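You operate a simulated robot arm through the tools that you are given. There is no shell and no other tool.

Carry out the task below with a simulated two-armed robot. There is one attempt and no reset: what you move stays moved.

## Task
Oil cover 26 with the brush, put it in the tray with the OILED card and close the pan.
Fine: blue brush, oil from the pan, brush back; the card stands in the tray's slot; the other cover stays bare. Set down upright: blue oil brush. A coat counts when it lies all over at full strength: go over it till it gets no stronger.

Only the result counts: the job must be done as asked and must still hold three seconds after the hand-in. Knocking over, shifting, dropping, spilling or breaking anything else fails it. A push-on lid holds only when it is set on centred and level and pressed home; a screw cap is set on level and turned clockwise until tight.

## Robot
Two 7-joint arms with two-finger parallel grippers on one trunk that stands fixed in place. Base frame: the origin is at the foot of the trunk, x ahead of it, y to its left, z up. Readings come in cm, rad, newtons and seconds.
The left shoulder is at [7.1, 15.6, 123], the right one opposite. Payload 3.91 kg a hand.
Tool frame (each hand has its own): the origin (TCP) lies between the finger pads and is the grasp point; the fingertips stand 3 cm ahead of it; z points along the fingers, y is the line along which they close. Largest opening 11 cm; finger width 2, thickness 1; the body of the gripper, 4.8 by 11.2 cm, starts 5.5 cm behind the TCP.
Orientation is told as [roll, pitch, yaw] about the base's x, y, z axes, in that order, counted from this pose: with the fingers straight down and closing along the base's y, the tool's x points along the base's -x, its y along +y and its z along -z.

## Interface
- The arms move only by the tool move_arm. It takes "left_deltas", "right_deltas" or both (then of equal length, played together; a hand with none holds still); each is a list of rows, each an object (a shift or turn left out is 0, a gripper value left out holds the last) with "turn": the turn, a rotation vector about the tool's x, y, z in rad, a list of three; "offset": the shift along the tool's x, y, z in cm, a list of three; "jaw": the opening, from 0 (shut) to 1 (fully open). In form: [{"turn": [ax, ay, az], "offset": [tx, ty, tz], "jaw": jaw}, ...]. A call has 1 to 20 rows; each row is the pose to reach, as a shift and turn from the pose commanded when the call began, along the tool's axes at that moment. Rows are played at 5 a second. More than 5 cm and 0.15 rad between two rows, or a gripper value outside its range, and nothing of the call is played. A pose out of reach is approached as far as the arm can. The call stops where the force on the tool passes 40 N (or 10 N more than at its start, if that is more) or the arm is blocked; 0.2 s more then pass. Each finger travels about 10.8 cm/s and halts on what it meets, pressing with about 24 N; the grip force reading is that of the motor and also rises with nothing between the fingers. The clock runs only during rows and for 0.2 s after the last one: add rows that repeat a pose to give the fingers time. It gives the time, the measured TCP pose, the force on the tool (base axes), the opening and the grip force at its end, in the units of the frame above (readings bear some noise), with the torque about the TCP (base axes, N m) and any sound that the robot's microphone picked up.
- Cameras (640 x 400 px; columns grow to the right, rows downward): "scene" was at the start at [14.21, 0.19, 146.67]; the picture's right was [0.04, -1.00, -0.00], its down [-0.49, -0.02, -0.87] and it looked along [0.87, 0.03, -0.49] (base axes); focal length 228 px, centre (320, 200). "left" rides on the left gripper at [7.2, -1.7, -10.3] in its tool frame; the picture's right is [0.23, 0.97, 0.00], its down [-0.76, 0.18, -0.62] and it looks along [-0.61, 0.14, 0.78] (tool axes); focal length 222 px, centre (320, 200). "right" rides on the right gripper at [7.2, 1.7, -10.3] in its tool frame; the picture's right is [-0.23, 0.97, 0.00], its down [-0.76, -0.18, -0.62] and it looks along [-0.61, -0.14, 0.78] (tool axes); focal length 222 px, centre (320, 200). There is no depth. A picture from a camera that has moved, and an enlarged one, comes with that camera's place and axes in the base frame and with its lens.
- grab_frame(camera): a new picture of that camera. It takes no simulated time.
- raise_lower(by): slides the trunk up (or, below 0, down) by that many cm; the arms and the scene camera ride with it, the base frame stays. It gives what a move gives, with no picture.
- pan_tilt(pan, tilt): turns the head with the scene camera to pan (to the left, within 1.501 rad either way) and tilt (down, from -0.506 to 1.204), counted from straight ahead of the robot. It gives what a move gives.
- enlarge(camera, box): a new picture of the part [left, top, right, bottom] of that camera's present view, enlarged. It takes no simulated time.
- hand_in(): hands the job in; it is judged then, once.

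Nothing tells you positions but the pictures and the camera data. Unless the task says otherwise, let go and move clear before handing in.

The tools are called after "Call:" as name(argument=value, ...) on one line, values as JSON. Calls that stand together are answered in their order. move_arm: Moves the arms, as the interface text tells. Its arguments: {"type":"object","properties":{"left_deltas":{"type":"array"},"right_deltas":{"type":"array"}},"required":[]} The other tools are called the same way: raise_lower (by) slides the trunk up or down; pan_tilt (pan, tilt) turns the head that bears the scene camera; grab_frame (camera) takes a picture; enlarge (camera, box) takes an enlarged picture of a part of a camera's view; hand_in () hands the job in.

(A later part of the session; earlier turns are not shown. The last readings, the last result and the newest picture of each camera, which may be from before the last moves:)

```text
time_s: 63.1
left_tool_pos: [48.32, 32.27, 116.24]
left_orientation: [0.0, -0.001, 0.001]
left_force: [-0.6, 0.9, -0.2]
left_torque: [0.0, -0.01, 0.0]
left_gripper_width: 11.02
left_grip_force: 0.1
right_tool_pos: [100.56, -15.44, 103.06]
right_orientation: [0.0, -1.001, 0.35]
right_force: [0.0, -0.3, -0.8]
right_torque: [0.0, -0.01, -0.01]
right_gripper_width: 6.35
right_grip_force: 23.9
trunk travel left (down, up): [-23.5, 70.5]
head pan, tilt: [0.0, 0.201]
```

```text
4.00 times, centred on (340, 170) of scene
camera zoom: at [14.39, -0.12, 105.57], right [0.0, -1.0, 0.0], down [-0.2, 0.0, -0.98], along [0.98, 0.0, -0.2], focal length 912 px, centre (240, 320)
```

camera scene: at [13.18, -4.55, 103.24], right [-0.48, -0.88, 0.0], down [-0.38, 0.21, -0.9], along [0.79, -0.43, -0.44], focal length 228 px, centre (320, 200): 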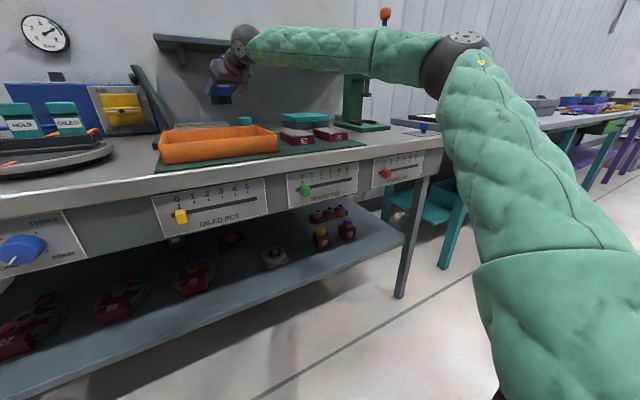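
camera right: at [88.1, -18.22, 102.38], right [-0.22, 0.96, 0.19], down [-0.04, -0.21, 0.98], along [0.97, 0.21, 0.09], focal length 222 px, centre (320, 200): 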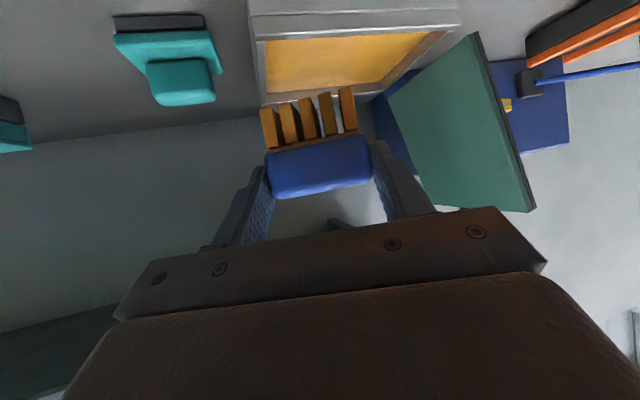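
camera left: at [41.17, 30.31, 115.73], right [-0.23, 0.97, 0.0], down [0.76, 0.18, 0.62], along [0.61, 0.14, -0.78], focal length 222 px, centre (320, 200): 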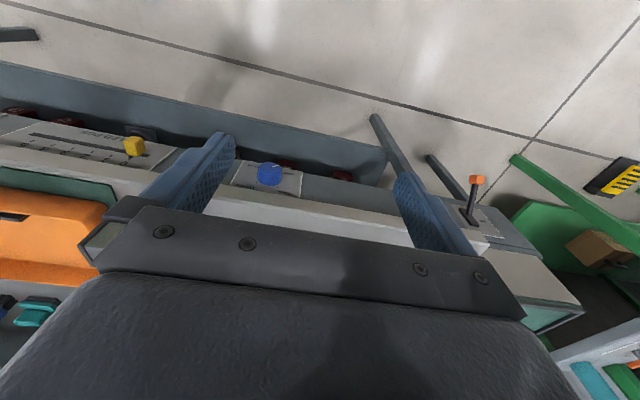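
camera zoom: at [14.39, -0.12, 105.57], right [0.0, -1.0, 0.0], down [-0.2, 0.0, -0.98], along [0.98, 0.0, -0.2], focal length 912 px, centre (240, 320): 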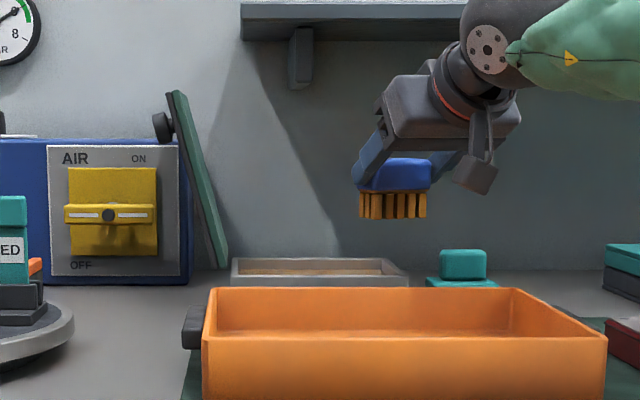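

Call:
move_arm(right_deltas=[{"offset": [1, -3.81, -1.56], "turn": [0.0421, 0, 0.027]}, {"offset": [2, -7.63, -3.11], "turn": [0.0841, 0, 0.054]}, {"offset": [3, -11.44, -4.67], "turn": [0.1262, 0, 0.081]}, {"offset": [4, -15.26, -6.23], "turn": [0.1683, 0, 0.108]}, {"offset": [5, -19.07, -7.79], "turn": [0.2104, 0, 0.135]}, {"offset": [6, -22.9, -9.34], "turn": [0.2524, 0, 0.162]}, {"offset": [7, -26.7, -10.9], "turn": [0.2945, 0, 0.1891]}, {"offset": [7, -26.7, -10.9], "turn": [0.2945, 0, 0.1891]}])

Call:
pan_tilt(pan=-0.5, tilt=0.25)

Call:
grab_frame(camera="scene")

```text
time_s: 64.9
left_tool_pos: [48.38, 32.32, 116.21]
left_orientation: [0.001, -0.001, 0.002]
left_force: [0.6, -0.3, 0.2]
left_torque: [0.02, 0.01, 0.0]
left_gripper_width: 11.03
left_grip_force: 0.0
right_tool_pos: [97.55, -44.93, 102.97]
right_orientation: [0.0, -1.0, -0.001]
right_force: [0.5, 0.3, -1.6]
right_torque: [0.03, 0.03, 0.0]
right_gripper_width: 6.36
right_grip_force: 24.1
trunk travel left (down, up): [-23.5, 70.5]
head pan, tilt: [0.0, 0.201]
```

```text
time_s: 65.8
left_tool_pos: [48.46, 32.2, 116.31]
left_orientation: [0.002, 0.0, 0.003]
left_force: [-0.1, -0.3, 0.1]
left_torque: [0.02, -0.05, 0.02]
left_gripper_width: 11.0
left_grip_force: 0.0
right_tool_pos: [97.59, -44.83, 102.99]
right_orientation: [0.0, -1.0, 0.0]
right_force: [0.0, 0.1, -0.7]
right_torque: [0.0, -0.02, 0.0]
right_gripper_width: 6.34
right_grip_force: 24.3
trunk travel left (down, up): [-23.5, 70.5]
head pan, tilt: [-0.499, 0.25]
```

```text
taken
camera scene: at [13.33, -4.62, 105.09], right [-0.48, -0.88, 0.0], down [-0.22, 0.12, -0.97], along [0.85, -0.46, -0.25], focal length 228 px, centre (320, 200)
```

scene: 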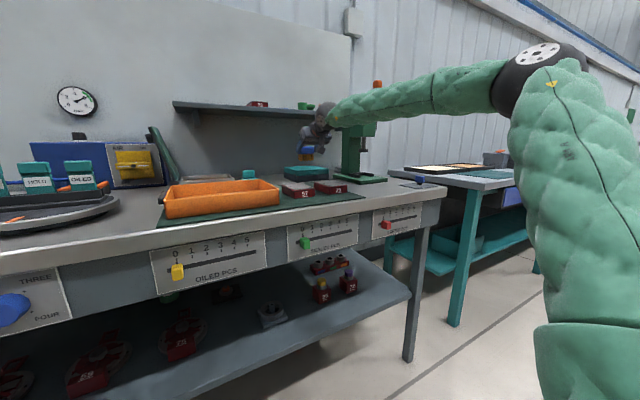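

I'll raise the trunk for a better view of the cover, then bring the brush down over cover 26.

Call:
raise_lower(by=25)

Call:
move_arm(right_deltas=[{"offset": [4.2, 0, -0.1]}, {"offset": [8.4, 0, -0.1]}, {"offset": [12.6, 0, -0.2]}, {"offset": [16.8, 0, -0.2]}, {"offset": [21, 0, -0.3]}, {"offset": [25.2, 0, -0.4]}, {"offset": [29.4, 0, -0.4]}, {"offset": [33.6, 0, -0.5]}, {"offset": [33.6, 0, -0.5]}])

Call:
pan_tilt(pan=-0.5, tilt=0.5)

Call:
grab_frame(camera="scene")

Call:
grab_frame(camera="right")

```text
time_s: 68.4
left_tool_pos: [48.48, 32.26, 141.3]
left_orientation: [-0.001, 0.0, 0.001]
left_force: [-0.2, -0.3, 0.4]
left_torque: [0.0, 0.01, 0.0]
left_gripper_width: 11.01
left_grip_force: 0.1
right_tool_pos: [97.71, -44.82, 127.91]
right_orientation: [0.001, -1.001, -0.001]
right_force: [-0.8, 0.5, -0.9]
right_torque: [-0.01, 0.02, 0.0]
right_gripper_width: 6.34
right_grip_force: 23.5
trunk travel left (down, up): [-48.5, 45.5]
head pan, tilt: [-0.499, 0.25]
```

```text
time_s: 70.4
left_tool_pos: [48.54, 32.43, 141.3]
left_orientation: [-0.003, 0.0, 0.001]
left_force: [-0.6, -0.4, 0.3]
left_torque: [-0.01, -0.01, -0.01]
left_gripper_width: 11.0
left_grip_force: 0.0
right_tool_pos: [78.95, -44.64, 99.94]
right_orientation: [0.0, -1.0, -0.001]
right_force: [0.7, 1.0, -1.5]
right_torque: [-0.05, -0.02, -0.01]
right_gripper_width: 6.36
right_grip_force: 23.7
trunk travel left (down, up): [-48.5, 45.5]
head pan, tilt: [-0.499, 0.25]
```

```text
time_s: 71.1
left_tool_pos: [48.4, 32.08, 141.27]
left_orientation: [-0.001, 0.0, 0.0]
left_force: [0.2, -0.1, -1.0]
left_torque: [0.01, -0.02, 0.0]
left_gripper_width: 11.02
left_grip_force: 0.1
right_tool_pos: [78.91, -44.81, 99.93]
right_orientation: [0.002, -0.999, 0.0]
right_force: [-0.1, 0.5, -0.7]
right_torque: [-0.02, 0.0, 0.01]
right_gripper_width: 6.34
right_grip_force: 24.5
trunk travel left (down, up): [-48.5, 45.5]
head pan, tilt: [-0.499, 0.499]
```

```text
taken
camera scene: at [13.12, -4.53, 127.79], right [-0.48, -0.88, 0.0], down [-0.42, 0.23, -0.88], along [0.77, -0.42, -0.48], focal length 228 px, centre (320, 200)
```

scene: 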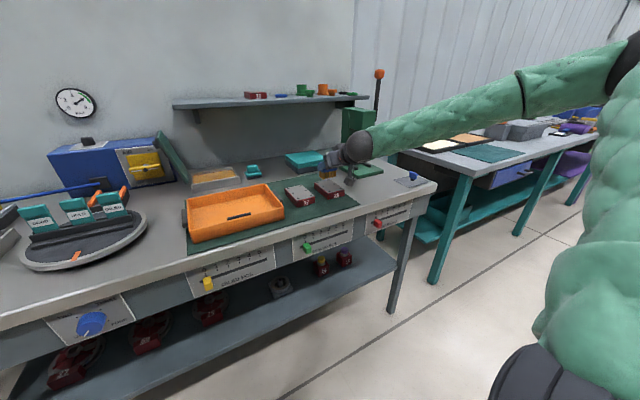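

```text
taken
camera right: at [66.41, -43.25, 99.3], right [0.12, 0.97, 0.19], down [-0.11, -0.18, 0.98], along [0.99, -0.14, 0.09], focal length 222 px, centre (320, 200)
```

right: 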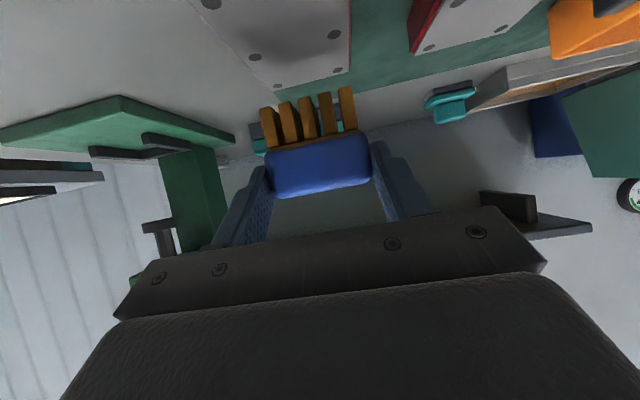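

Call:
enlarge(camera="right", box=[180, 0, 400, 140])

Call:
enlarge(camera="scene", box=[280, 140, 380, 210])

```text
2.86 times, centred on (290, 70) of right
camera zoom: at [66.41, -43.25, 99.3], right [0.12, 0.97, 0.19], down [-0.11, -0.18, 0.98], along [0.99, -0.14, 0.09], focal length 635 px, centre (406, 571)
```

zoom: 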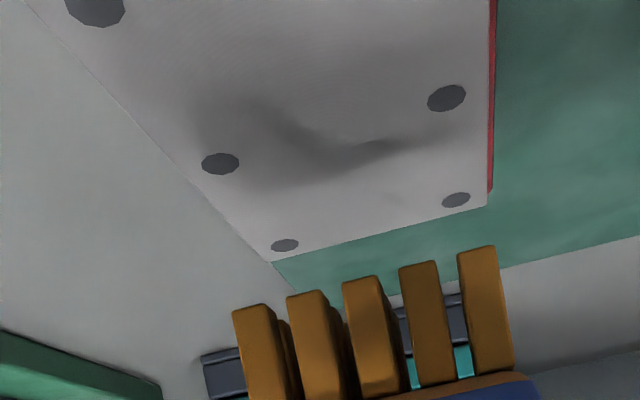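

```text
5.71 times, centred on (330, 175) of scene
camera zoom: at [13.12, -4.53, 127.79], right [-0.48, -0.88, 0.0], down [-0.42, 0.23, -0.88], along [0.77, -0.42, -0.48], focal length 1303 px, centre (263, 343)
```

zoom: 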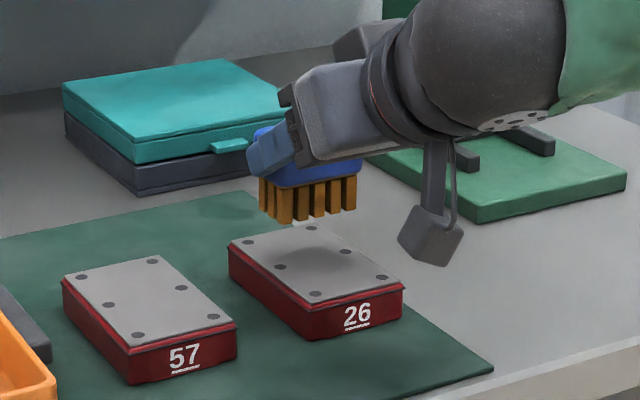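

Cover 26's top spans x≈75.7–86.6, y≈-41.6 to -48.5. I'll lower the brush at its front end and feel for contact.

Call:
move_arm(right_deltas=[{"offset": [2.5, 0.2, -1.2]}, {"offset": [4.95, 0.3, -2.53]}, {"offset": [5.15, 0.3, -2.4]}, {"offset": [5.3, 0.3, -2.3]}, {"offset": [5.3, 0.3, -2.3]}])

Call:
enlarge(camera="scene", box=[280, 150, 380, 220])

```text
time_s: 72.3
left_tool_pos: [48.59, 32.29, 141.33]
left_orientation: [-0.001, 0.0, 0.003]
left_force: [-0.4, 1.0, -0.1]
left_torque: [-0.01, -0.05, 0.05]
left_gripper_width: 11.03
left_grip_force: 0.1
right_tool_pos: [74.21, -44.45, 96.67]
right_orientation: [-0.001, -1.0, 0.0]
right_force: [0.0, -0.3, -0.7]
right_torque: [0.01, 0.05, 0.02]
right_gripper_width: 6.34
right_grip_force: 24.2
trunk travel left (down, up): [-48.5, 45.5]
head pan, tilt: [-0.499, 0.499]
```

```text
5.71 times, centred on (330, 185) of scene
camera zoom: at [13.12, -4.5, 127.78], right [-0.48, -0.88, 0.0], down [-0.42, 0.23, -0.88], along [0.77, -0.42, -0.48], focal length 1303 px, centre (263, 286)
```

zoom: 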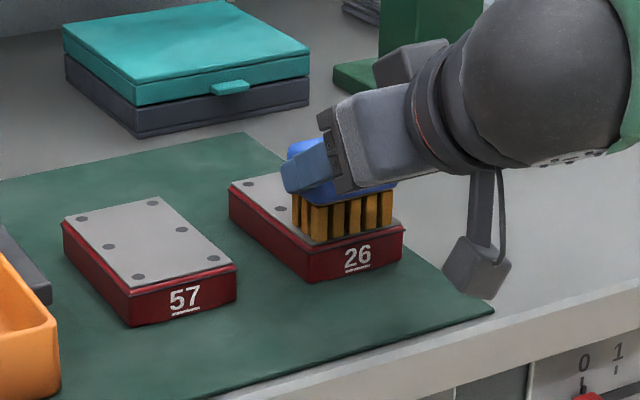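

Call:
move_arm(right_deltas=[{"offset": [0.13, 0, 0.08]}, {"offset": [0.21, 0, 0.135]}, {"offset": [0.21, 0, 0.135]}])

Call:
enlarge(camera="scene", box=[280, 150, 380, 220])

```text
time_s: 73.1
left_tool_pos: [48.41, 32.32, 141.31]
left_orientation: [0.0, -0.002, 0.002]
left_force: [0.5, -0.3, -0.2]
left_torque: [0.02, 0.01, -0.01]
left_gripper_width: 10.99
left_grip_force: 0.1
right_tool_pos: [74.16, -44.6, 96.66]
right_orientation: [0.0, -1.0, 0.0]
right_force: [0.5, -2.5, 6.9]
right_torque: [0.1, -0.26, -0.05]
right_gripper_width: 6.36
right_grip_force: 23.7
trunk travel left (down, up): [-48.5, 45.5]
head pan, tilt: [-0.499, 0.499]
```

```text
5.71 times, centred on (330, 185) of scene
camera zoom: at [13.07, -4.51, 127.8], right [-0.48, -0.88, 0.0], down [-0.42, 0.23, -0.88], along [0.77, -0.42, -0.48], focal length 1303 px, centre (263, 286)
```

zoom: 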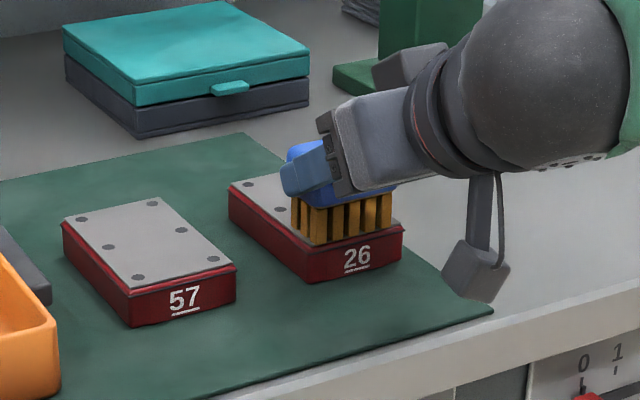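

Contact at about 7 N. I'll make a first forward stroke with slightly lighter pressure.

Call:
move_arm(right_deltas=[{"offset": [-0.06, 0, -0.04]}, {"offset": [-0.6, 0, 0.8]}, {"offset": [-1.14, 0, 1.64]}, {"offset": [-1.68, 0, 2.48]}, {"offset": [-2.22, 0, 3.33]}, {"offset": [-2.76, 0, 4.17]}, {"offset": [-3.3, 0, 5.01]}, {"offset": [-3.84, 0, 5.85]}, {"offset": [-4.38, 0, 6.69]}, {"offset": [-4.92, 0, 7.53]}, {"offset": [-5.19, 0, 7.95]}])

Call:
enlarge(camera="scene", box=[280, 150, 380, 220])

```text
time_s: 75.5
left_tool_pos: [48.45, 32.22, 141.32]
left_orientation: [0.0, -0.001, 0.003]
left_force: [0.0, 0.5, -0.3]
left_torque: [0.02, 0.01, 0.0]
left_gripper_width: 11.01
left_grip_force: 0.0
right_tool_pos: [83.69, -44.58, 96.67]
right_orientation: [0.0, -1.0, 0.0]
right_force: [-1.4, 0.7, 3.6]
right_torque: [0.16, 0.03, 0.0]
right_gripper_width: 6.33
right_grip_force: 24.2
trunk travel left (down, up): [-48.5, 45.5]
head pan, tilt: [-0.499, 0.499]
```

```text
5.71 times, centred on (330, 185) of scene
camera zoom: at [13.08, -4.49, 127.79], right [-0.48, -0.88, 0.0], down [-0.42, 0.23, -0.88], along [0.77, -0.42, -0.48], focal length 1303 px, centre (263, 286)
```

zoom: 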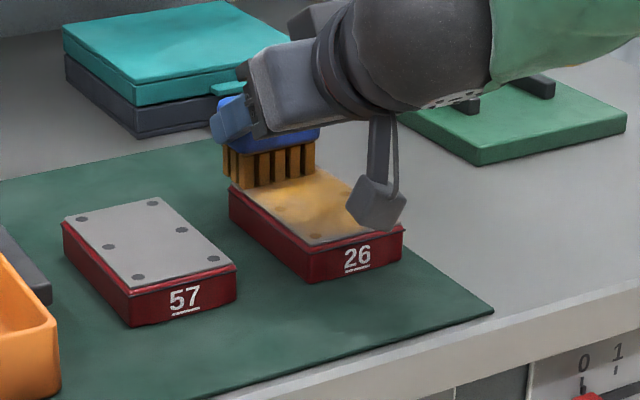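

The coat is showing and the cover stayed put. I'll go on with back-and-forth passes on shifted lanes.

Call:
move_arm(right_deltas=[{"offset": [0, -1.1, 0]}, {"offset": [0.648, -1.1, -1.01]}, {"offset": [1.297, -1.1, -2.02]}, {"offset": [1.945, -1.1, -3.03]}, {"offset": [2.593, -1.1, -4.04]}, {"offset": [3.242, -1.1, -5.05]}, {"offset": [3.89, -1.1, -6.06]}, {"offset": [4.539, -1.1, -7.07]}, {"offset": [5.187, -1.1, -8.08]}, {"offset": [5.187, 0.2, -8.08]}, {"offset": [4.539, 0.2, -7.07]}, {"offset": [3.89, 0.2, -6.06]}, {"offset": [3.242, 0.2, -5.05]}, {"offset": [2.593, 0.2, -4.04]}, {"offset": [1.945, 0.2, -3.03]}, {"offset": [1.297, 0.2, -2.02]}, {"offset": [0.648, 0.2, -1.01]}, {"offset": [0, 0.2, 0]}])

Call:
enlarge(camera="scene", box=[280, 150, 380, 220])

```text
time_s: 79.3
left_tool_pos: [48.4, 32.27, 141.29]
left_orientation: [-0.001, 0.0, 0.002]
left_force: [0.2, -0.2, -0.7]
left_torque: [0.02, -0.01, -0.03]
left_gripper_width: 11.0
left_grip_force: 0.1
right_tool_pos: [83.73, -44.24, 96.53]
right_orientation: [0.0, -1.0, 0.002]
right_force: [-0.7, 1.2, 4.5]
right_torque: [0.18, -0.03, 0.0]
right_gripper_width: 6.35
right_grip_force: 23.9
trunk travel left (down, up): [-48.5, 45.5]
head pan, tilt: [-0.499, 0.499]
```

```text
5.71 times, centred on (330, 185) of scene
camera zoom: at [13.08, -4.47, 127.79], right [-0.48, -0.88, 0.0], down [-0.42, 0.23, -0.88], along [0.77, -0.42, -0.48], focal length 1303 px, centre (263, 286)
```

zoom: 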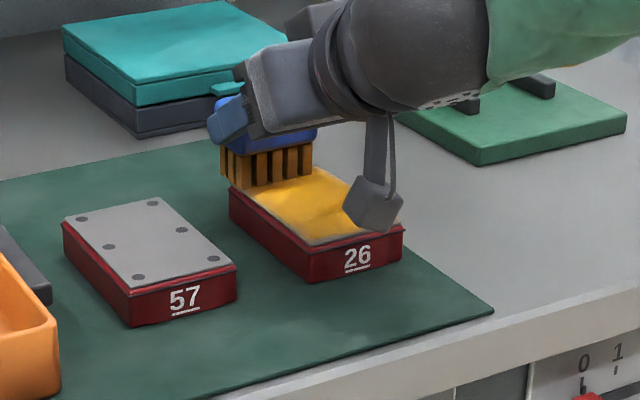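

The coat is strong in the middle. I'll do another full set of passes reaching the edges, then inspect.

Call:
move_arm(right_deltas=[{"offset": [-0.27, 0.3, 0.42]}, {"offset": [-0.27, -0.6, 0.42]}, {"offset": [-0.27, -1.7, 0.42]}, {"offset": [0.54, -1.7, -0.84]}, {"offset": [1.35, -1.7, -2.1]}, {"offset": [2.16, -1.7, -3.37]}, {"offset": [2.97, -1.7, -4.63]}, {"offset": [3.78, -1.7, -5.89]}, {"offset": [4.59, -1.7, -7.15]}, {"offset": [5.4, -1.7, -8.41]}, {"offset": [5.56, -0.8, -8.66]}, {"offset": [5.56, 0.2, -8.66]}, {"offset": [4.59, 0.2, -7.15]}, {"offset": [3.78, 0.2, -5.89]}, {"offset": [2.97, 0.2, -4.63]}, {"offset": [2.16, 0.2, -3.37]}, {"offset": [1.35, 0.2, -2.1]}, {"offset": [0.54, 0.2, -0.84]}, {"offset": [0, 0.2, 0]}])

Call:
move_arm(right_deltas=[{"offset": [-2.1, 0, -1.35]}, {"offset": [-4.2, 0, -2.7]}, {"offset": [-6.3, -3, -4]}, {"offset": [-6.3, -6, -4]}, {"offset": [-6.3, -10, -4]}, {"offset": [-6.3, -10, -4]}])

Call:
enlarge(camera="scene", box=[280, 150, 380, 220])

Call:
grab_frame(camera="right")

```text
time_s: 83.3
left_tool_pos: [48.48, 32.32, 141.44]
left_orientation: [-0.001, 0.0, 0.001]
left_force: [0.2, -0.3, 0.1]
left_torque: [0.0, -0.01, -0.01]
left_gripper_width: 11.01
left_grip_force: 0.1
right_tool_pos: [83.73, -44.14, 96.49]
right_orientation: [0.002, -1.0, 0.0]
right_force: [0.3, 0.8, 2.8]
right_torque: [0.01, 0.0, 0.0]
right_gripper_width: 6.33
right_grip_force: 24.2
trunk travel left (down, up): [-48.5, 45.5]
head pan, tilt: [-0.499, 0.499]
```

```text
time_s: 84.7
left_tool_pos: [48.44, 32.24, 141.27]
left_orientation: [0.0, 0.0, 0.002]
left_force: [-0.2, 0.1, -0.8]
left_torque: [0.0, 0.03, 0.0]
left_gripper_width: 11.0
left_grip_force: 0.1
right_tool_pos: [83.88, -54.14, 104.13]
right_orientation: [0.0, -1.001, -0.001]
right_force: [0.1, 0.0, -1.2]
right_torque: [-0.01, 0.02, 0.01]
right_gripper_width: 6.33
right_grip_force: 23.8
trunk travel left (down, up): [-48.5, 45.5]
head pan, tilt: [-0.499, 0.499]
```

```text
5.71 times, centred on (330, 185) of scene
camera zoom: at [13.15, -4.45, 127.78], right [-0.48, -0.88, 0.0], down [-0.42, 0.23, -0.88], along [0.77, -0.42, -0.48], focal length 1303 px, centre (263, 286)
```

zoom: 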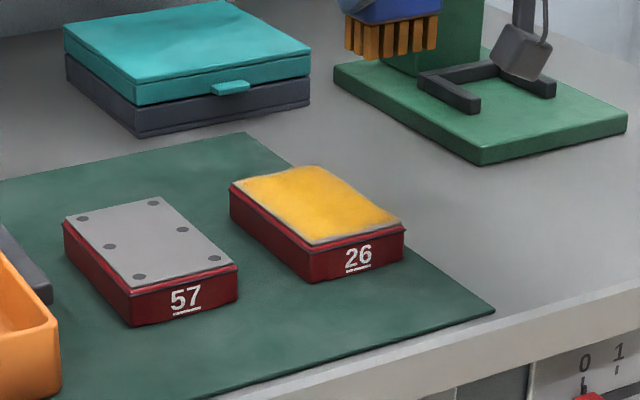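

```text
taken
camera right: at [71.17, -52.55, 103.4], right [0.12, 0.97, 0.19], down [-0.11, -0.18, 0.98], along [0.99, -0.14, 0.09], focal length 222 px, centre (320, 200)
```

right: 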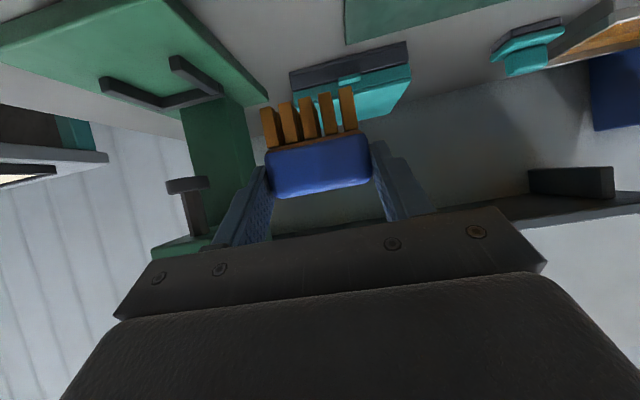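

The cover is golden nearly all over. I'll inspect the edges closely.

Call:
enlarge(camera="scene", box=[312, 172, 352, 202])

Call:
raise_lower(by=20)

Call:
pan_tilt(pan=-0.5, tilt=0.7)

Call:
grab_frame(camera="scene")

```text
13.33 times, centred on (332, 187) of scene
camera zoom: at [13.15, -4.45, 127.78], right [-0.48, -0.88, 0.0], down [-0.42, 0.23, -0.88], along [0.77, -0.42, -0.48], focal length 3041 px, centre (160, 373)
```

zoom: 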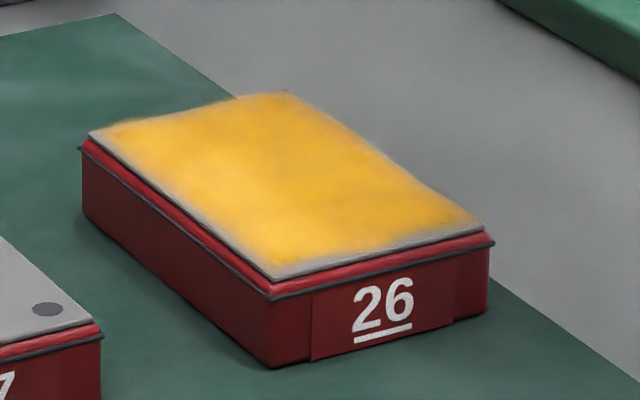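

```text
time_s: 86.9
left_tool_pos: [48.5, 32.2, 161.27]
left_orientation: [0.0, 0.0, 0.002]
left_force: [0.4, -0.3, -0.2]
left_torque: [-0.02, -0.02, -0.01]
left_gripper_width: 11.0
left_grip_force: 0.1
right_tool_pos: [83.72, -54.11, 124.0]
right_orientation: [0.002, -1.0, -0.001]
right_force: [0.7, -0.4, -1.0]
right_torque: [0.02, 0.02, 0.0]
right_gripper_width: 6.37
right_grip_force: 23.8
trunk travel left (down, up): [-68.5, 25.5]
head pan, tilt: [-0.499, 0.499]
```

```text
time_s: 87.6
left_tool_pos: [48.52, 32.17, 161.29]
left_orientation: [-0.002, 0.0, 0.002]
left_force: [0.0, -0.3, -0.3]
left_torque: [0.06, -0.01, 0.02]
left_gripper_width: 11.01
left_grip_force: 0.0
right_tool_pos: [83.84, -54.31, 123.99]
right_orientation: [0.002, -1.001, 0.001]
right_force: [0.0, 0.3, -1.4]
right_torque: [0.0, 0.0, -0.01]
right_gripper_width: 6.36
right_grip_force: 24.6
trunk travel left (down, up): [-68.5, 25.5]
head pan, tilt: [-0.499, 0.7]
```

```text
taken
camera scene: at [12.6, -4.24, 146.02], right [-0.48, -0.88, 0.0], down [-0.57, 0.31, -0.77], along [0.67, -0.37, -0.64], focal length 228 px, centre (320, 200)
```

scene: 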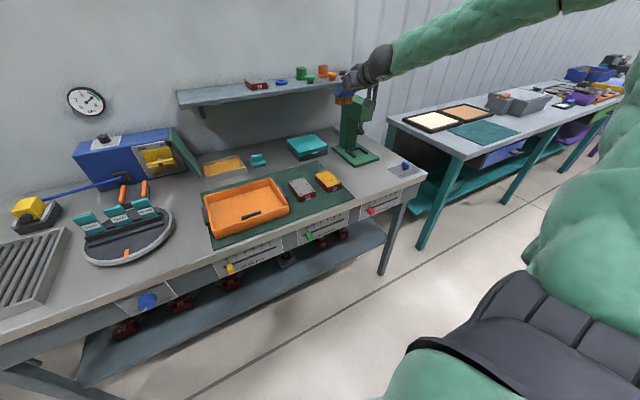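

Call:
enlarge(camera="scene", box=[312, 164, 348, 196])

```text
12.50 times, centred on (330, 180) of scene
camera zoom: at [12.6, -4.24, 146.02], right [-0.48, -0.88, 0.0], down [-0.57, 0.31, -0.77], along [0.67, -0.37, -0.64], focal length 2851 px, centre (195, 450)
```

zoom: 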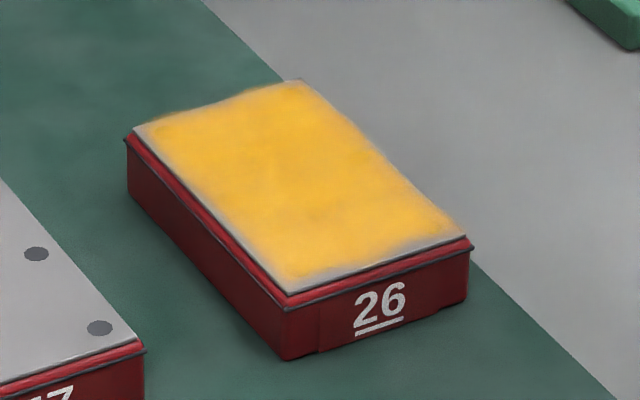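

There is a thin lighter rim at the left and front edges. I'll do one more set of passes pushed out past all the edges.

Call:
raise_lower(by=-20)

Call:
move_arm(right_deltas=[{"offset": [0, 4, 0]}, {"offset": [0, 8, 0]}, {"offset": [0, 10, 0]}, {"offset": [2.1, 10, 1.35]}, {"offset": [4.2, 10, 2.7]}, {"offset": [5.5, 10, 3.5]}, {"offset": [6.3, 10, 4]}, {"offset": [6.3, 10, 4]}])

```text
time_s: 89.8
left_tool_pos: [48.41, 32.21, 141.49]
left_orientation: [0.0, -0.001, 0.001]
left_force: [-0.3, -0.6, -0.9]
left_torque: [-0.01, 0.0, 0.03]
left_gripper_width: 11.01
left_grip_force: 0.2
right_tool_pos: [83.58, -54.32, 104.04]
right_orientation: [0.002, -1.0, -0.001]
right_force: [-0.4, 0.3, -0.9]
right_torque: [0.0, 0.04, -0.02]
right_gripper_width: 6.35
right_grip_force: 23.8
trunk travel left (down, up): [-48.5, 45.5]
head pan, tilt: [-0.499, 0.7]
```

```text
time_s: 91.6
left_tool_pos: [48.42, 32.2, 141.38]
left_orientation: [-0.002, 0.0, 0.003]
left_force: [0.0, -0.8, 0.7]
left_torque: [0.0, 0.01, -0.03]
left_gripper_width: 11.0
left_grip_force: 0.0
right_tool_pos: [83.74, -44.14, 96.62]
right_orientation: [0.001, -1.0, 0.002]
right_force: [-0.2, -0.4, -0.1]
right_torque: [0.07, 0.0, 0.03]
right_gripper_width: 6.37
right_grip_force: 23.9
trunk travel left (down, up): [-48.5, 45.5]
head pan, tilt: [-0.499, 0.7]
```

Call:
move_arm(right_deltas=[{"offset": [0.168, 0.45, 0.108]}, {"offset": [-0.264, 0.45, 0.781]}, {"offset": [0.546, 0.45, -0.481]}, {"offset": [1.357, 0.45, -1.743]}, {"offset": [2.167, 0.45, -3.006]}, {"offset": [2.978, 0.45, -4.268]}, {"offset": [3.788, 0.45, -5.53]}, {"offset": [4.598, 0.45, -6.79]}, {"offset": [5.409, 0.45, -8.05]}, {"offset": [5.895, 0.45, -8.81]}, {"offset": [5.895, -0.4, -8.81]}, {"offset": [5.409, -0.4, -8.05]}, {"offset": [4.598, -0.4, -6.79]}, {"offset": [3.788, -0.4, -5.53]}, {"offset": [2.978, -0.4, -4.268]}, {"offset": [2.167, -0.4, -3.006]}, {"offset": [1.357, -0.4, -1.743]}, {"offset": [0.546, -0.4, -0.481]}, {"offset": [-0.264, -0.4, 0.781]}, {"offset": [-0.264, -1.3, 0.781]}])

```text
time_s: 95.8
left_tool_pos: [48.21, 32.18, 141.39]
left_orientation: [-0.001, 0.001, 0.001]
left_force: [0.0, -0.1, 0.5]
left_torque: [-0.02, -0.02, 0.02]
left_gripper_width: 11.0
left_grip_force: 0.0
right_tool_pos: [84.54, -45.35, 96.58]
right_orientation: [0.002, -1.003, 0.002]
right_force: [-1.6, 3.6, 9.4]
right_torque: [0.15, 0.04, 0.02]
right_gripper_width: 6.36
right_grip_force: 24.0
trunk travel left (down, up): [-48.5, 45.5]
head pan, tilt: [-0.499, 0.7]
```

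Call:
move_arm(right_deltas=[{"offset": [0.81, 0, -1.262]}, {"offset": [1.621, 0, -2.525]}, {"offset": [2.431, 0, -3.787]}, {"offset": [3.242, 0, -5.05]}, {"offset": [4.052, 0, -6.311]}, {"offset": [4.863, 0, -7.574]}, {"offset": [5.673, 0, -8.836]}, {"offset": [6.159, 0, -9.593]}, {"offset": [6.159, 1, -9.593]}, {"offset": [6.159, 1.8, -9.593]}, {"offset": [6.159, 0.9, -9.593]}, {"offset": [6.159, 0, -9.593]}, {"offset": [6.159, -0.8, -9.593]}, {"offset": [5.133, -0.8, -7.994]}, {"offset": [4.052, -0.8, -6.311]}, {"offset": [2.972, -0.8, -4.628]}, {"offset": [1.891, -0.8, -2.945]}, {"offset": [0.81, -0.8, -1.262]}, {"offset": [0, -0.8, 0]}, {"offset": [0, 0.8, 0]}])

Call:
move_arm(right_deltas=[{"offset": [-2.1, 0, -1.35]}, {"offset": [-4.2, 0, -2.7]}, {"offset": [-6.3, -3, -4]}, {"offset": [-6.3, -6, -4]}, {"offset": [-6.3, -10, -4]}, {"offset": [-6.3, -10, -4]}])

Call:
grab_frame(camera="scene")

Call:
enlarge(camera="scene", box=[310, 130, 350, 165])

```text
time_s: 100.0
left_tool_pos: [48.43, 32.31, 141.29]
left_orientation: [0.001, 0.001, 0.003]
left_force: [0.4, -0.5, 0.0]
left_torque: [-0.02, 0.0, 0.01]
left_gripper_width: 11.0
left_grip_force: 0.0
right_tool_pos: [84.53, -44.77, 96.48]
right_orientation: [-0.001, -1.002, 0.002]
right_force: [1.9, -3.2, 9.2]
right_torque: [-0.01, -0.18, -0.06]
right_gripper_width: 6.35
right_grip_force: 23.6
trunk travel left (down, up): [-48.5, 45.5]
head pan, tilt: [-0.499, 0.7]
```

```text
time_s: 101.4
left_tool_pos: [48.51, 32.17, 141.29]
left_orientation: [0.002, 0.001, 0.002]
left_force: [0.0, -0.2, -0.7]
left_torque: [0.04, 0.02, -0.03]
left_gripper_width: 11.01
left_grip_force: 0.1
right_tool_pos: [84.54, -54.73, 103.93]
right_orientation: [-0.001, -0.999, 0.001]
right_force: [0.8, -0.7, -1.5]
right_torque: [0.0, 0.02, -0.01]
right_gripper_width: 6.35
right_grip_force: 24.4
trunk travel left (down, up): [-48.5, 45.5]
head pan, tilt: [-0.499, 0.7]
```

```text
taken
camera scene: at [12.62, -4.17, 126.01], right [-0.48, -0.88, 0.0], down [-0.57, 0.31, -0.76], along [0.67, -0.37, -0.64], focal length 228 px, centre (320, 200)
```

scene: 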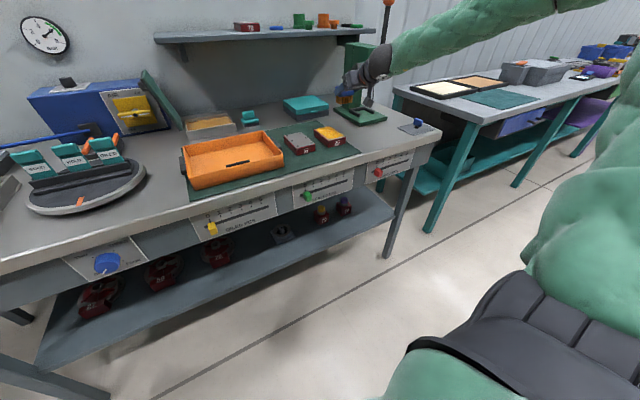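

```text
11.43 times, centred on (330, 148) of scene
camera zoom: at [12.62, -4.17, 126.01], right [-0.48, -0.88, 0.0], down [-0.57, 0.31, -0.76], along [0.67, -0.37, -0.64], focal length 2607 px, centre (206, 800)
```

zoom: 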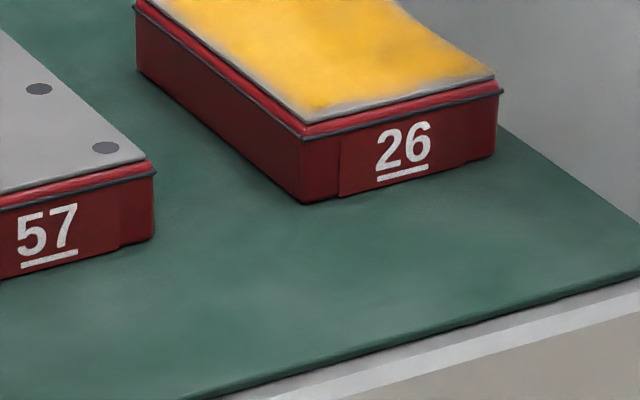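

Call:
enlarge(camera="scene", box=[312, 122, 348, 150])

Call:
pan_tilt(pan=-0.5, tilt=0.5)

Call:
enlarge(camera="scene", box=[312, 172, 352, 202])

Call:
grab_frame(camera="right")

```text
14.29 times, centred on (330, 136) of scene
camera zoom: at [12.62, -4.17, 126.01], right [-0.48, -0.88, 0.0], down [-0.57, 0.31, -0.76], along [0.67, -0.37, -0.64], focal length 3258 px, centre (177, 1114)
```

zoom: 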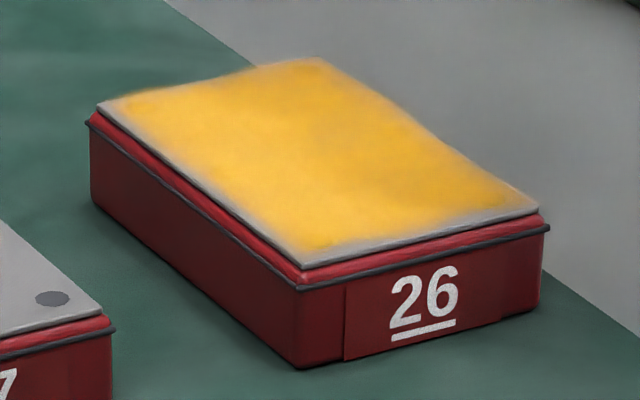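

```text
time_s: 102.1
left_tool_pos: [48.54, 32.23, 141.24]
left_orientation: [-0.001, 0.0, 0.001]
left_force: [0.1, 0.0, -0.5]
left_torque: [-0.02, 0.01, -0.05]
left_gripper_width: 10.99
left_grip_force: 0.2
right_tool_pos: [84.48, -54.8, 103.86]
right_orientation: [0.002, -1.0, 0.0]
right_force: [-0.3, 0.4, -0.1]
right_torque: [-0.02, 0.04, 0.03]
right_gripper_width: 6.35
right_grip_force: 24.7
trunk travel left (down, up): [-48.5, 45.5]
head pan, tilt: [-0.499, 0.499]
```

```text
13.33 times, centred on (332, 187) of scene
camera zoom: at [13.11, -4.53, 127.78], right [-0.48, -0.88, 0.0], down [-0.42, 0.23, -0.88], along [0.77, -0.42, -0.48], focal length 3041 px, centre (160, 373)
```

zoom: 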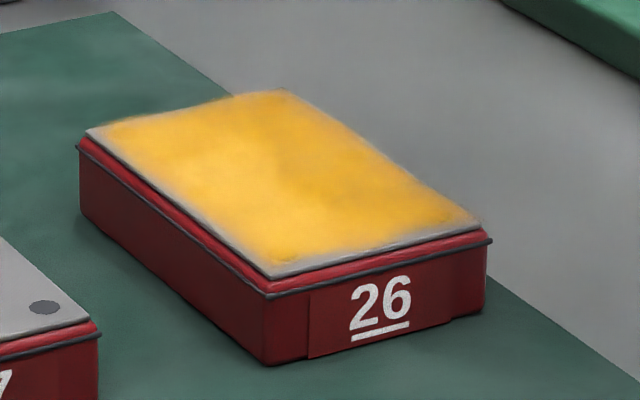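

```text
taken
camera right: at [71.89, -53.22, 103.28], right [0.12, 0.97, 0.19], down [-0.11, -0.18, 0.98], along [0.99, -0.14, 0.09], focal length 222 px, centre (320, 200)
```

right: 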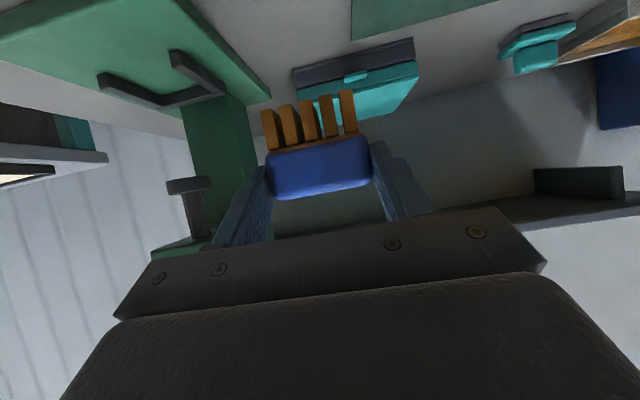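

The coat no longer changes, the screw dots are fully hidden, so it's at full strength. Now I'll carry the brush back to its spot.

Call:
move_arm(right_deltas=[{"offset": [-1.9, 1.7, 2.5]}, {"offset": [-3.8, 3.3, 5]}, {"offset": [-5.7, 5, 7.5]}, {"offset": [-7.6, 6.7, 9.98]}, {"offset": [-8.2, 10.3, 11]}, {"offset": [-8.7, 14, 11.8]}, {"offset": [-9.3, 17.5, 12.6]}, {"offset": [-9.76, 21.1, 13.34]}, {"offset": [-9.76, 21.1, 13.34]}])

Call:
grab_frame(camera="right")

```text
time_s: 104.1
left_tool_pos: [48.31, 32.16, 141.31]
left_orientation: [0.0, 0.0, 0.002]
left_force: [0.3, -0.3, 0.3]
left_torque: [0.0, -0.02, 0.01]
left_gripper_width: 10.98
left_grip_force: 0.1
right_tool_pos: [100.98, -33.67, 104.92]
right_orientation: [0.001, -1.001, -0.001]
right_force: [-0.3, -0.5, -1.1]
right_torque: [0.02, 0.01, 0.02]
right_gripper_width: 6.36
right_grip_force: 24.0
trunk travel left (down, up): [-48.5, 45.5]
head pan, tilt: [-0.499, 0.499]
```

```text
taken
camera right: at [88.3, -32.07, 104.28], right [0.12, 0.97, 0.19], down [-0.11, -0.18, 0.98], along [0.99, -0.14, 0.09], focal length 222 px, centre (320, 200)
```

right: 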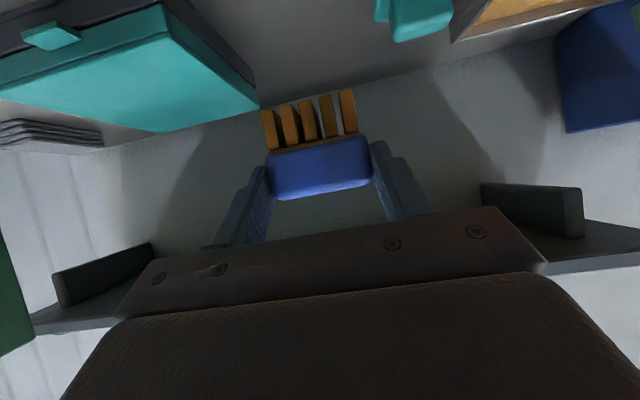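

Call:
move_arm(right_deltas=[{"offset": [1.4, 0, 3.7]}, {"offset": [2.8, 0.05, 7.4]}, {"offset": [4.15, 0.07, 11.1]}, {"offset": [4.15, 0.07, 11.1]}, {"offset": [4.15, 0.07, 11.1]}])

Call:
grab_frame(camera="right")

```text
time_s: 105.3
left_tool_pos: [48.6, 32.2, 141.24]
left_orientation: [0.0, 0.002, 0.002]
left_force: [-0.4, -0.3, 0.5]
left_torque: [0.0, -0.02, -0.01]
left_gripper_width: 11.03
left_grip_force: 0.1
right_tool_pos: [108.18, -33.55, 95.37]
right_orientation: [-0.001, -1.0, -0.001]
right_force: [0.1, 0.7, -1.2]
right_torque: [0.01, 0.01, 0.02]
right_gripper_width: 6.36
right_grip_force: 24.3
trunk travel left (down, up): [-48.5, 45.5]
head pan, tilt: [-0.499, 0.499]
```

```text
taken
camera right: at [95.53, -31.94, 94.65], right [0.12, 0.97, 0.19], down [-0.11, -0.18, 0.98], along [0.99, -0.14, 0.09], focal length 222 px, centre (320, 200)
```

right: 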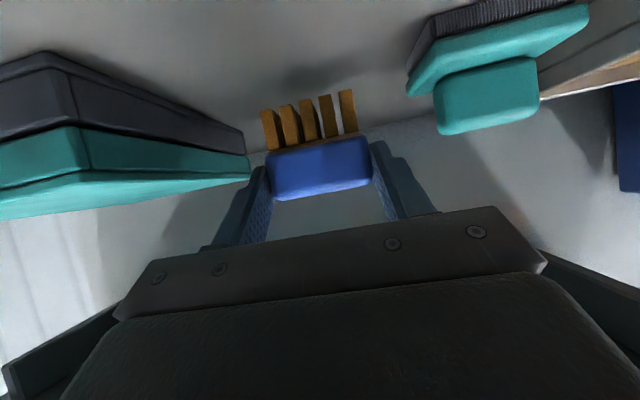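

Call:
move_arm(right_deltas=[{"offset": [0.5, 0, 0.32]}, {"offset": [1.0, 0, 0.64]}, {"offset": [1.35, 0, 0.87]}, {"offset": [1.52, 0, 0.97]}, {"offset": [1.6, 0, 1.03]}, {"offset": [1.6, 0, 1.03]}])

Call:
enlarge(camera="right", box=[220, 60, 420, 220])

```text
time_s: 106.7
left_tool_pos: [48.46, 32.2, 141.29]
left_orientation: [0.0, -0.001, 0.003]
left_force: [0.0, -0.3, -0.8]
left_torque: [0.02, 0.0, -0.04]
left_gripper_width: 11.02
left_grip_force: 0.1
right_tool_pos: [108.13, -33.54, 93.48]
right_orientation: [0.001, -0.999, 0.0]
right_force: [0.5, 0.6, -1.1]
right_torque: [0.04, 0.09, 0.0]
right_gripper_width: 6.36
right_grip_force: 24.2
trunk travel left (down, up): [-48.5, 45.5]
head pan, tilt: [-0.499, 0.499]
```

```text
2.50 times, centred on (320, 140) of right
camera zoom: at [95.53, -31.92, 92.82], right [0.12, 0.97, 0.19], down [-0.11, -0.18, 0.98], along [0.99, -0.14, 0.09], focal length 555 px, centre (320, 350)
```

zoom: 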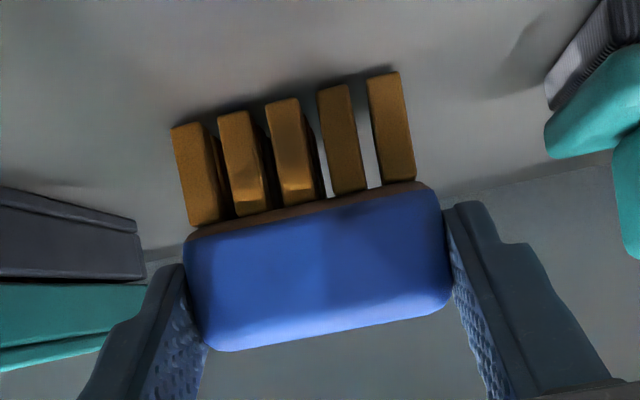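

Call:
move_arm(right_deltas=[{"offset": [0.08, 0, 0.05]}, {"offset": [0.17, 0, 0.11]}, {"offset": [0.17, 0, 0.11]}])

```text
time_s: 107.5
left_tool_pos: [48.3, 32.17, 141.31]
left_orientation: [-0.001, 0.0, 0.003]
left_force: [-0.4, 0.3, -0.4]
left_torque: [0.01, 0.01, -0.02]
left_gripper_width: 11.0
left_grip_force: 0.1
right_tool_pos: [108.19, -33.56, 93.18]
right_orientation: [0.003, -1.001, 0.0]
right_force: [-0.6, 0.1, 0.9]
right_torque: [0.07, 0.02, -0.02]
right_gripper_width: 6.34
right_grip_force: 24.2
trunk travel left (down, up): [-48.5, 45.5]
head pan, tilt: [-0.499, 0.499]
```

Call:
move_arm(right_deltas=[{"offset": [0.06, 0, 0.04]}, {"offset": [0.12, 0, 0.08]}, {"offset": [0.12, 0, 0.08]}])

Call:
enlarge(camera="right", box=[220, 60, 420, 220])

```text
time_s: 108.3
left_tool_pos: [48.46, 32.29, 141.37]
left_orientation: [-0.001, -0.001, 0.002]
left_force: [0.7, -0.3, -0.1]
left_torque: [-0.03, -0.04, 0.0]
left_gripper_width: 10.99
left_grip_force: 0.1
right_tool_pos: [108.12, -33.49, 93.23]
right_orientation: [0.003, -1.003, 0.0]
right_force: [-0.1, -1.9, 6.8]
right_torque: [0.07, -0.02, -0.03]
right_gripper_width: 6.36
right_grip_force: 24.0
trunk travel left (down, up): [-48.5, 45.5]
head pan, tilt: [-0.499, 0.499]
```

```text
2.50 times, centred on (320, 140) of right
camera zoom: at [95.5, -31.89, 92.6], right [0.12, 0.97, 0.19], down [-0.11, -0.18, 0.98], along [0.99, -0.14, 0.09], focal length 555 px, centre (320, 350)
```

zoom: 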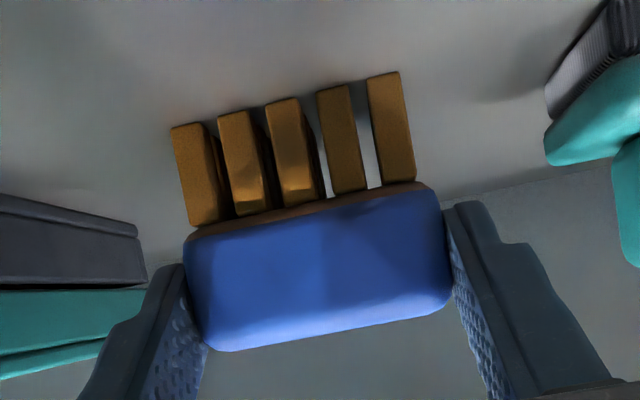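

Contact is made. I'll release and back straight out.

Call:
move_arm(right_deltas=[{"offset": [0, 0, 0], "jaw": 0.62}, {"offset": [0, 0, 0], "jaw": 0.72}, {"offset": [0, 0, 0], "jaw": 0.72}, {"offset": [0, 0, -2], "jaw": 0.72}, {"offset": [0, 0, -5], "jaw": 0.72}, {"offset": [0, 0, -9], "jaw": 0.8}, {"offset": [0, 0, -9], "jaw": 0.8}])

Call:
grab_frame(camera="right")

Call:
pan_tilt(pan=-0.2, tilt=0.45)

Call:
grab_frame(camera="scene")

```text
time_s: 109.9
left_tool_pos: [48.59, 32.2, 141.23]
left_orientation: [0.0, 0.001, 0.002]
left_force: [0.8, -0.4, -0.1]
left_torque: [0.01, 0.02, 0.02]
left_gripper_width: 10.99
left_grip_force: 0.1
right_tool_pos: [100.61, -33.5, 97.82]
right_orientation: [0.001, -0.998, 0.0]
right_force: [-0.1, -0.4, 0.1]
right_torque: [-0.01, -0.03, -0.01]
right_gripper_width: 8.81
right_grip_force: 0.1
trunk travel left (down, up): [-48.5, 45.5]
head pan, tilt: [-0.499, 0.499]
```

```text
taken
camera right: at [88.08, -31.93, 97.26], right [0.12, 0.97, 0.19], down [-0.11, -0.18, 0.98], along [0.99, -0.14, 0.09], focal length 222 px, centre (320, 200)
```

right: 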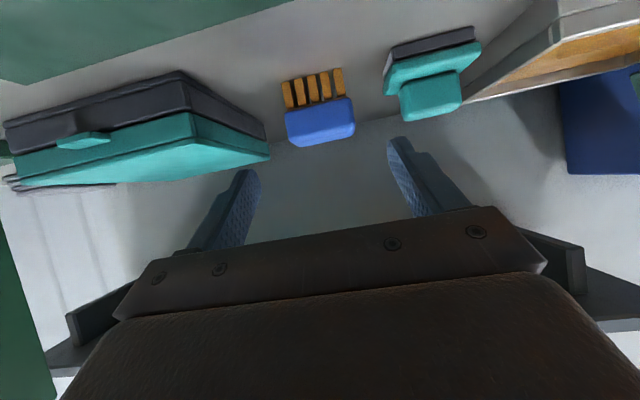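

```text
time_s: 110.7
left_tool_pos: [48.45, 32.17, 141.41]
left_orientation: [-0.001, -0.001, 0.002]
left_force: [0.1, 0.1, -0.7]
left_torque: [-0.01, 0.05, -0.01]
left_gripper_width: 11.0
left_grip_force: 0.0
right_tool_pos: [100.68, -33.49, 98.03]
right_orientation: [0.001, -1.001, 0.001]
right_force: [0.7, 0.5, -1.2]
right_torque: [-0.01, 0.02, -0.02]
right_gripper_width: 8.78
right_grip_force: 0.1
trunk travel left (down, up): [-48.5, 45.5]
head pan, tilt: [-0.201, 0.45]
```

```text
taken
camera scene: at [14.13, -1.98, 128.23], right [-0.2, -0.98, 0.0], down [-0.43, 0.09, -0.9], along [0.88, -0.18, -0.44], focal length 228 px, centre (320, 200)
```

scene: 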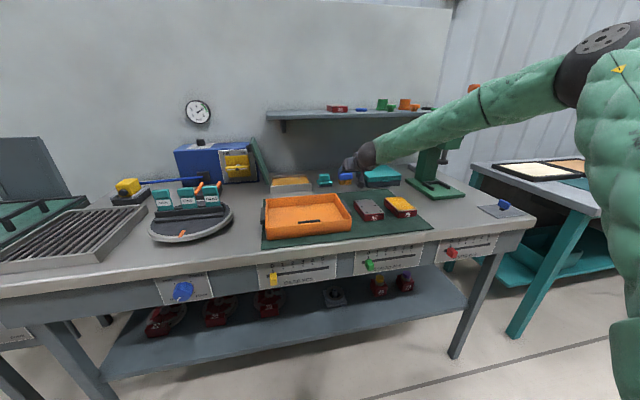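

The brush stands upright at its place. Next the right hand goes to cover 26 with the tool vertical.

Call:
move_arm(right_deltas=[{"offset": [0, 0, -3.5], "turn": [0, 0.1, 0]}, {"offset": [0.4, -1.5, -6.5], "turn": [0, 0.24, 0]}, {"offset": [0.9, -3, -9.5], "turn": [0, 0.38, 0]}, {"offset": [1.3, -5, -12.5], "turn": [0, 0.52, 0]}, {"offset": [1.8, -7, -15.5], "turn": [0, 0.66, 0]}, {"offset": [2.3, -9, -18], "turn": [0, 0.8, 0]}, {"offset": [2.7, -10.5, -20], "turn": [0, 0.93, 0]}, {"offset": [2.96, -11.6, -21.27], "turn": [0, 1.0, 0], "jaw": 0.95}, {"offset": [2.96, -11.6, -21.27], "turn": [0, 1.0, 0], "jaw": 0.95}])

Call:
grab_frame(camera="right")

Call:
grab_frame(camera="scene")

Call:
enlarge(camera="scene", box=[310, 160, 410, 210])

```text
time_s: 112.7
left_tool_pos: [48.53, 32.24, 141.37]
left_orientation: [0.0, 0.0, 0.003]
left_force: [-0.3, -0.2, -0.3]
left_torque: [0.03, 0.03, -0.01]
left_gripper_width: 10.99
left_grip_force: 0.2
right_tool_pos: [81.09, -44.94, 106.91]
right_orientation: [0.001, 0.0, 0.002]
right_force: [0.2, 0.3, -0.1]
right_torque: [-0.02, -0.01, 0.02]
right_gripper_width: 10.46
right_grip_force: 0.0
trunk travel left (down, up): [-48.5, 45.5]
head pan, tilt: [-0.201, 0.45]
```

```text
taken
camera right: at [73.83, -43.42, 117.17], right [0.23, 0.97, 0.0], down [0.76, -0.18, 0.62], along [0.61, -0.14, -0.78], focal length 222 px, centre (320, 200)
```

right: 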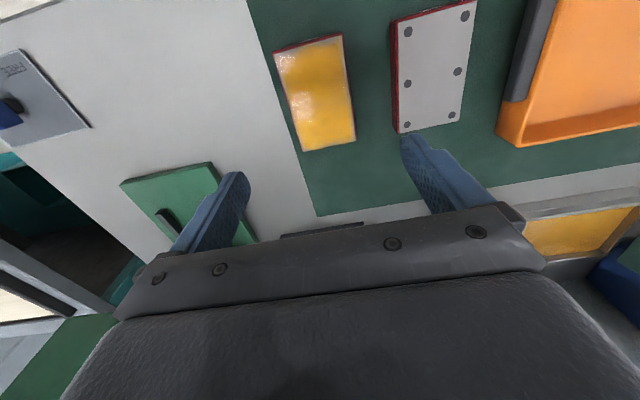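

```text
taken
camera scene: at [14.15, -1.96, 128.23], right [-0.2, -0.98, 0.0], down [-0.43, 0.09, -0.9], along [0.88, -0.18, -0.44], focal length 228 px, centre (320, 200)
```

scene: 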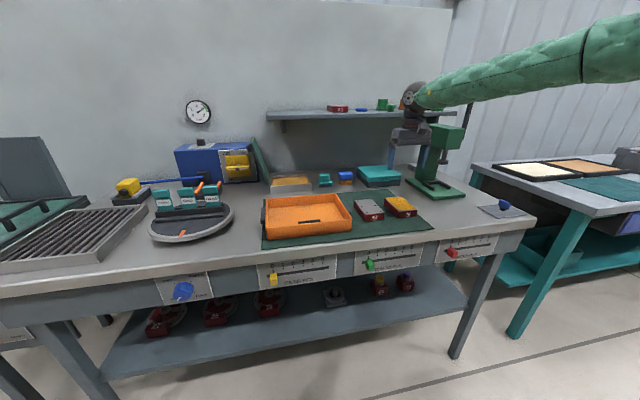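

```text
6.40 times, centred on (360, 185) of scene
camera zoom: at [14.15, -1.96, 128.23], right [-0.2, -0.98, 0.0], down [-0.43, 0.09, -0.9], along [0.88, -0.18, -0.44], focal length 1460 px, centre (64, 296)
```

zoom: 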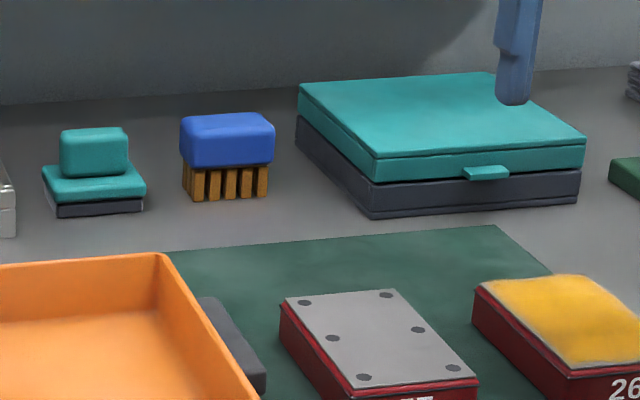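

Call:
enlarge(camera="right", box=[250, 20, 380, 160])

```text
2.86 times, centred on (315, 90) of right
camera zoom: at [73.83, -43.42, 117.17], right [0.23, 0.97, 0.0], down [0.76, -0.18, 0.62], along [0.61, -0.14, -0.78], focal length 635 px, centre (334, 514)
```

zoom: 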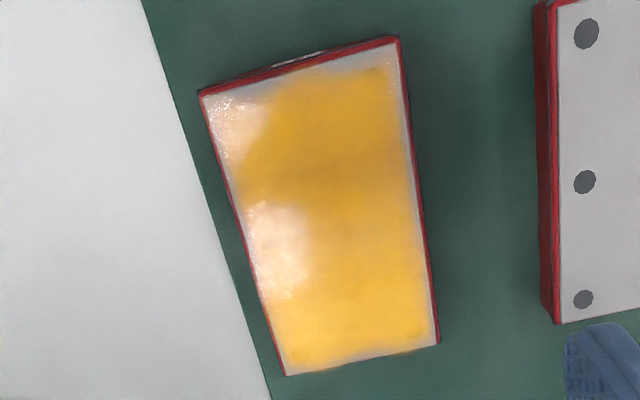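

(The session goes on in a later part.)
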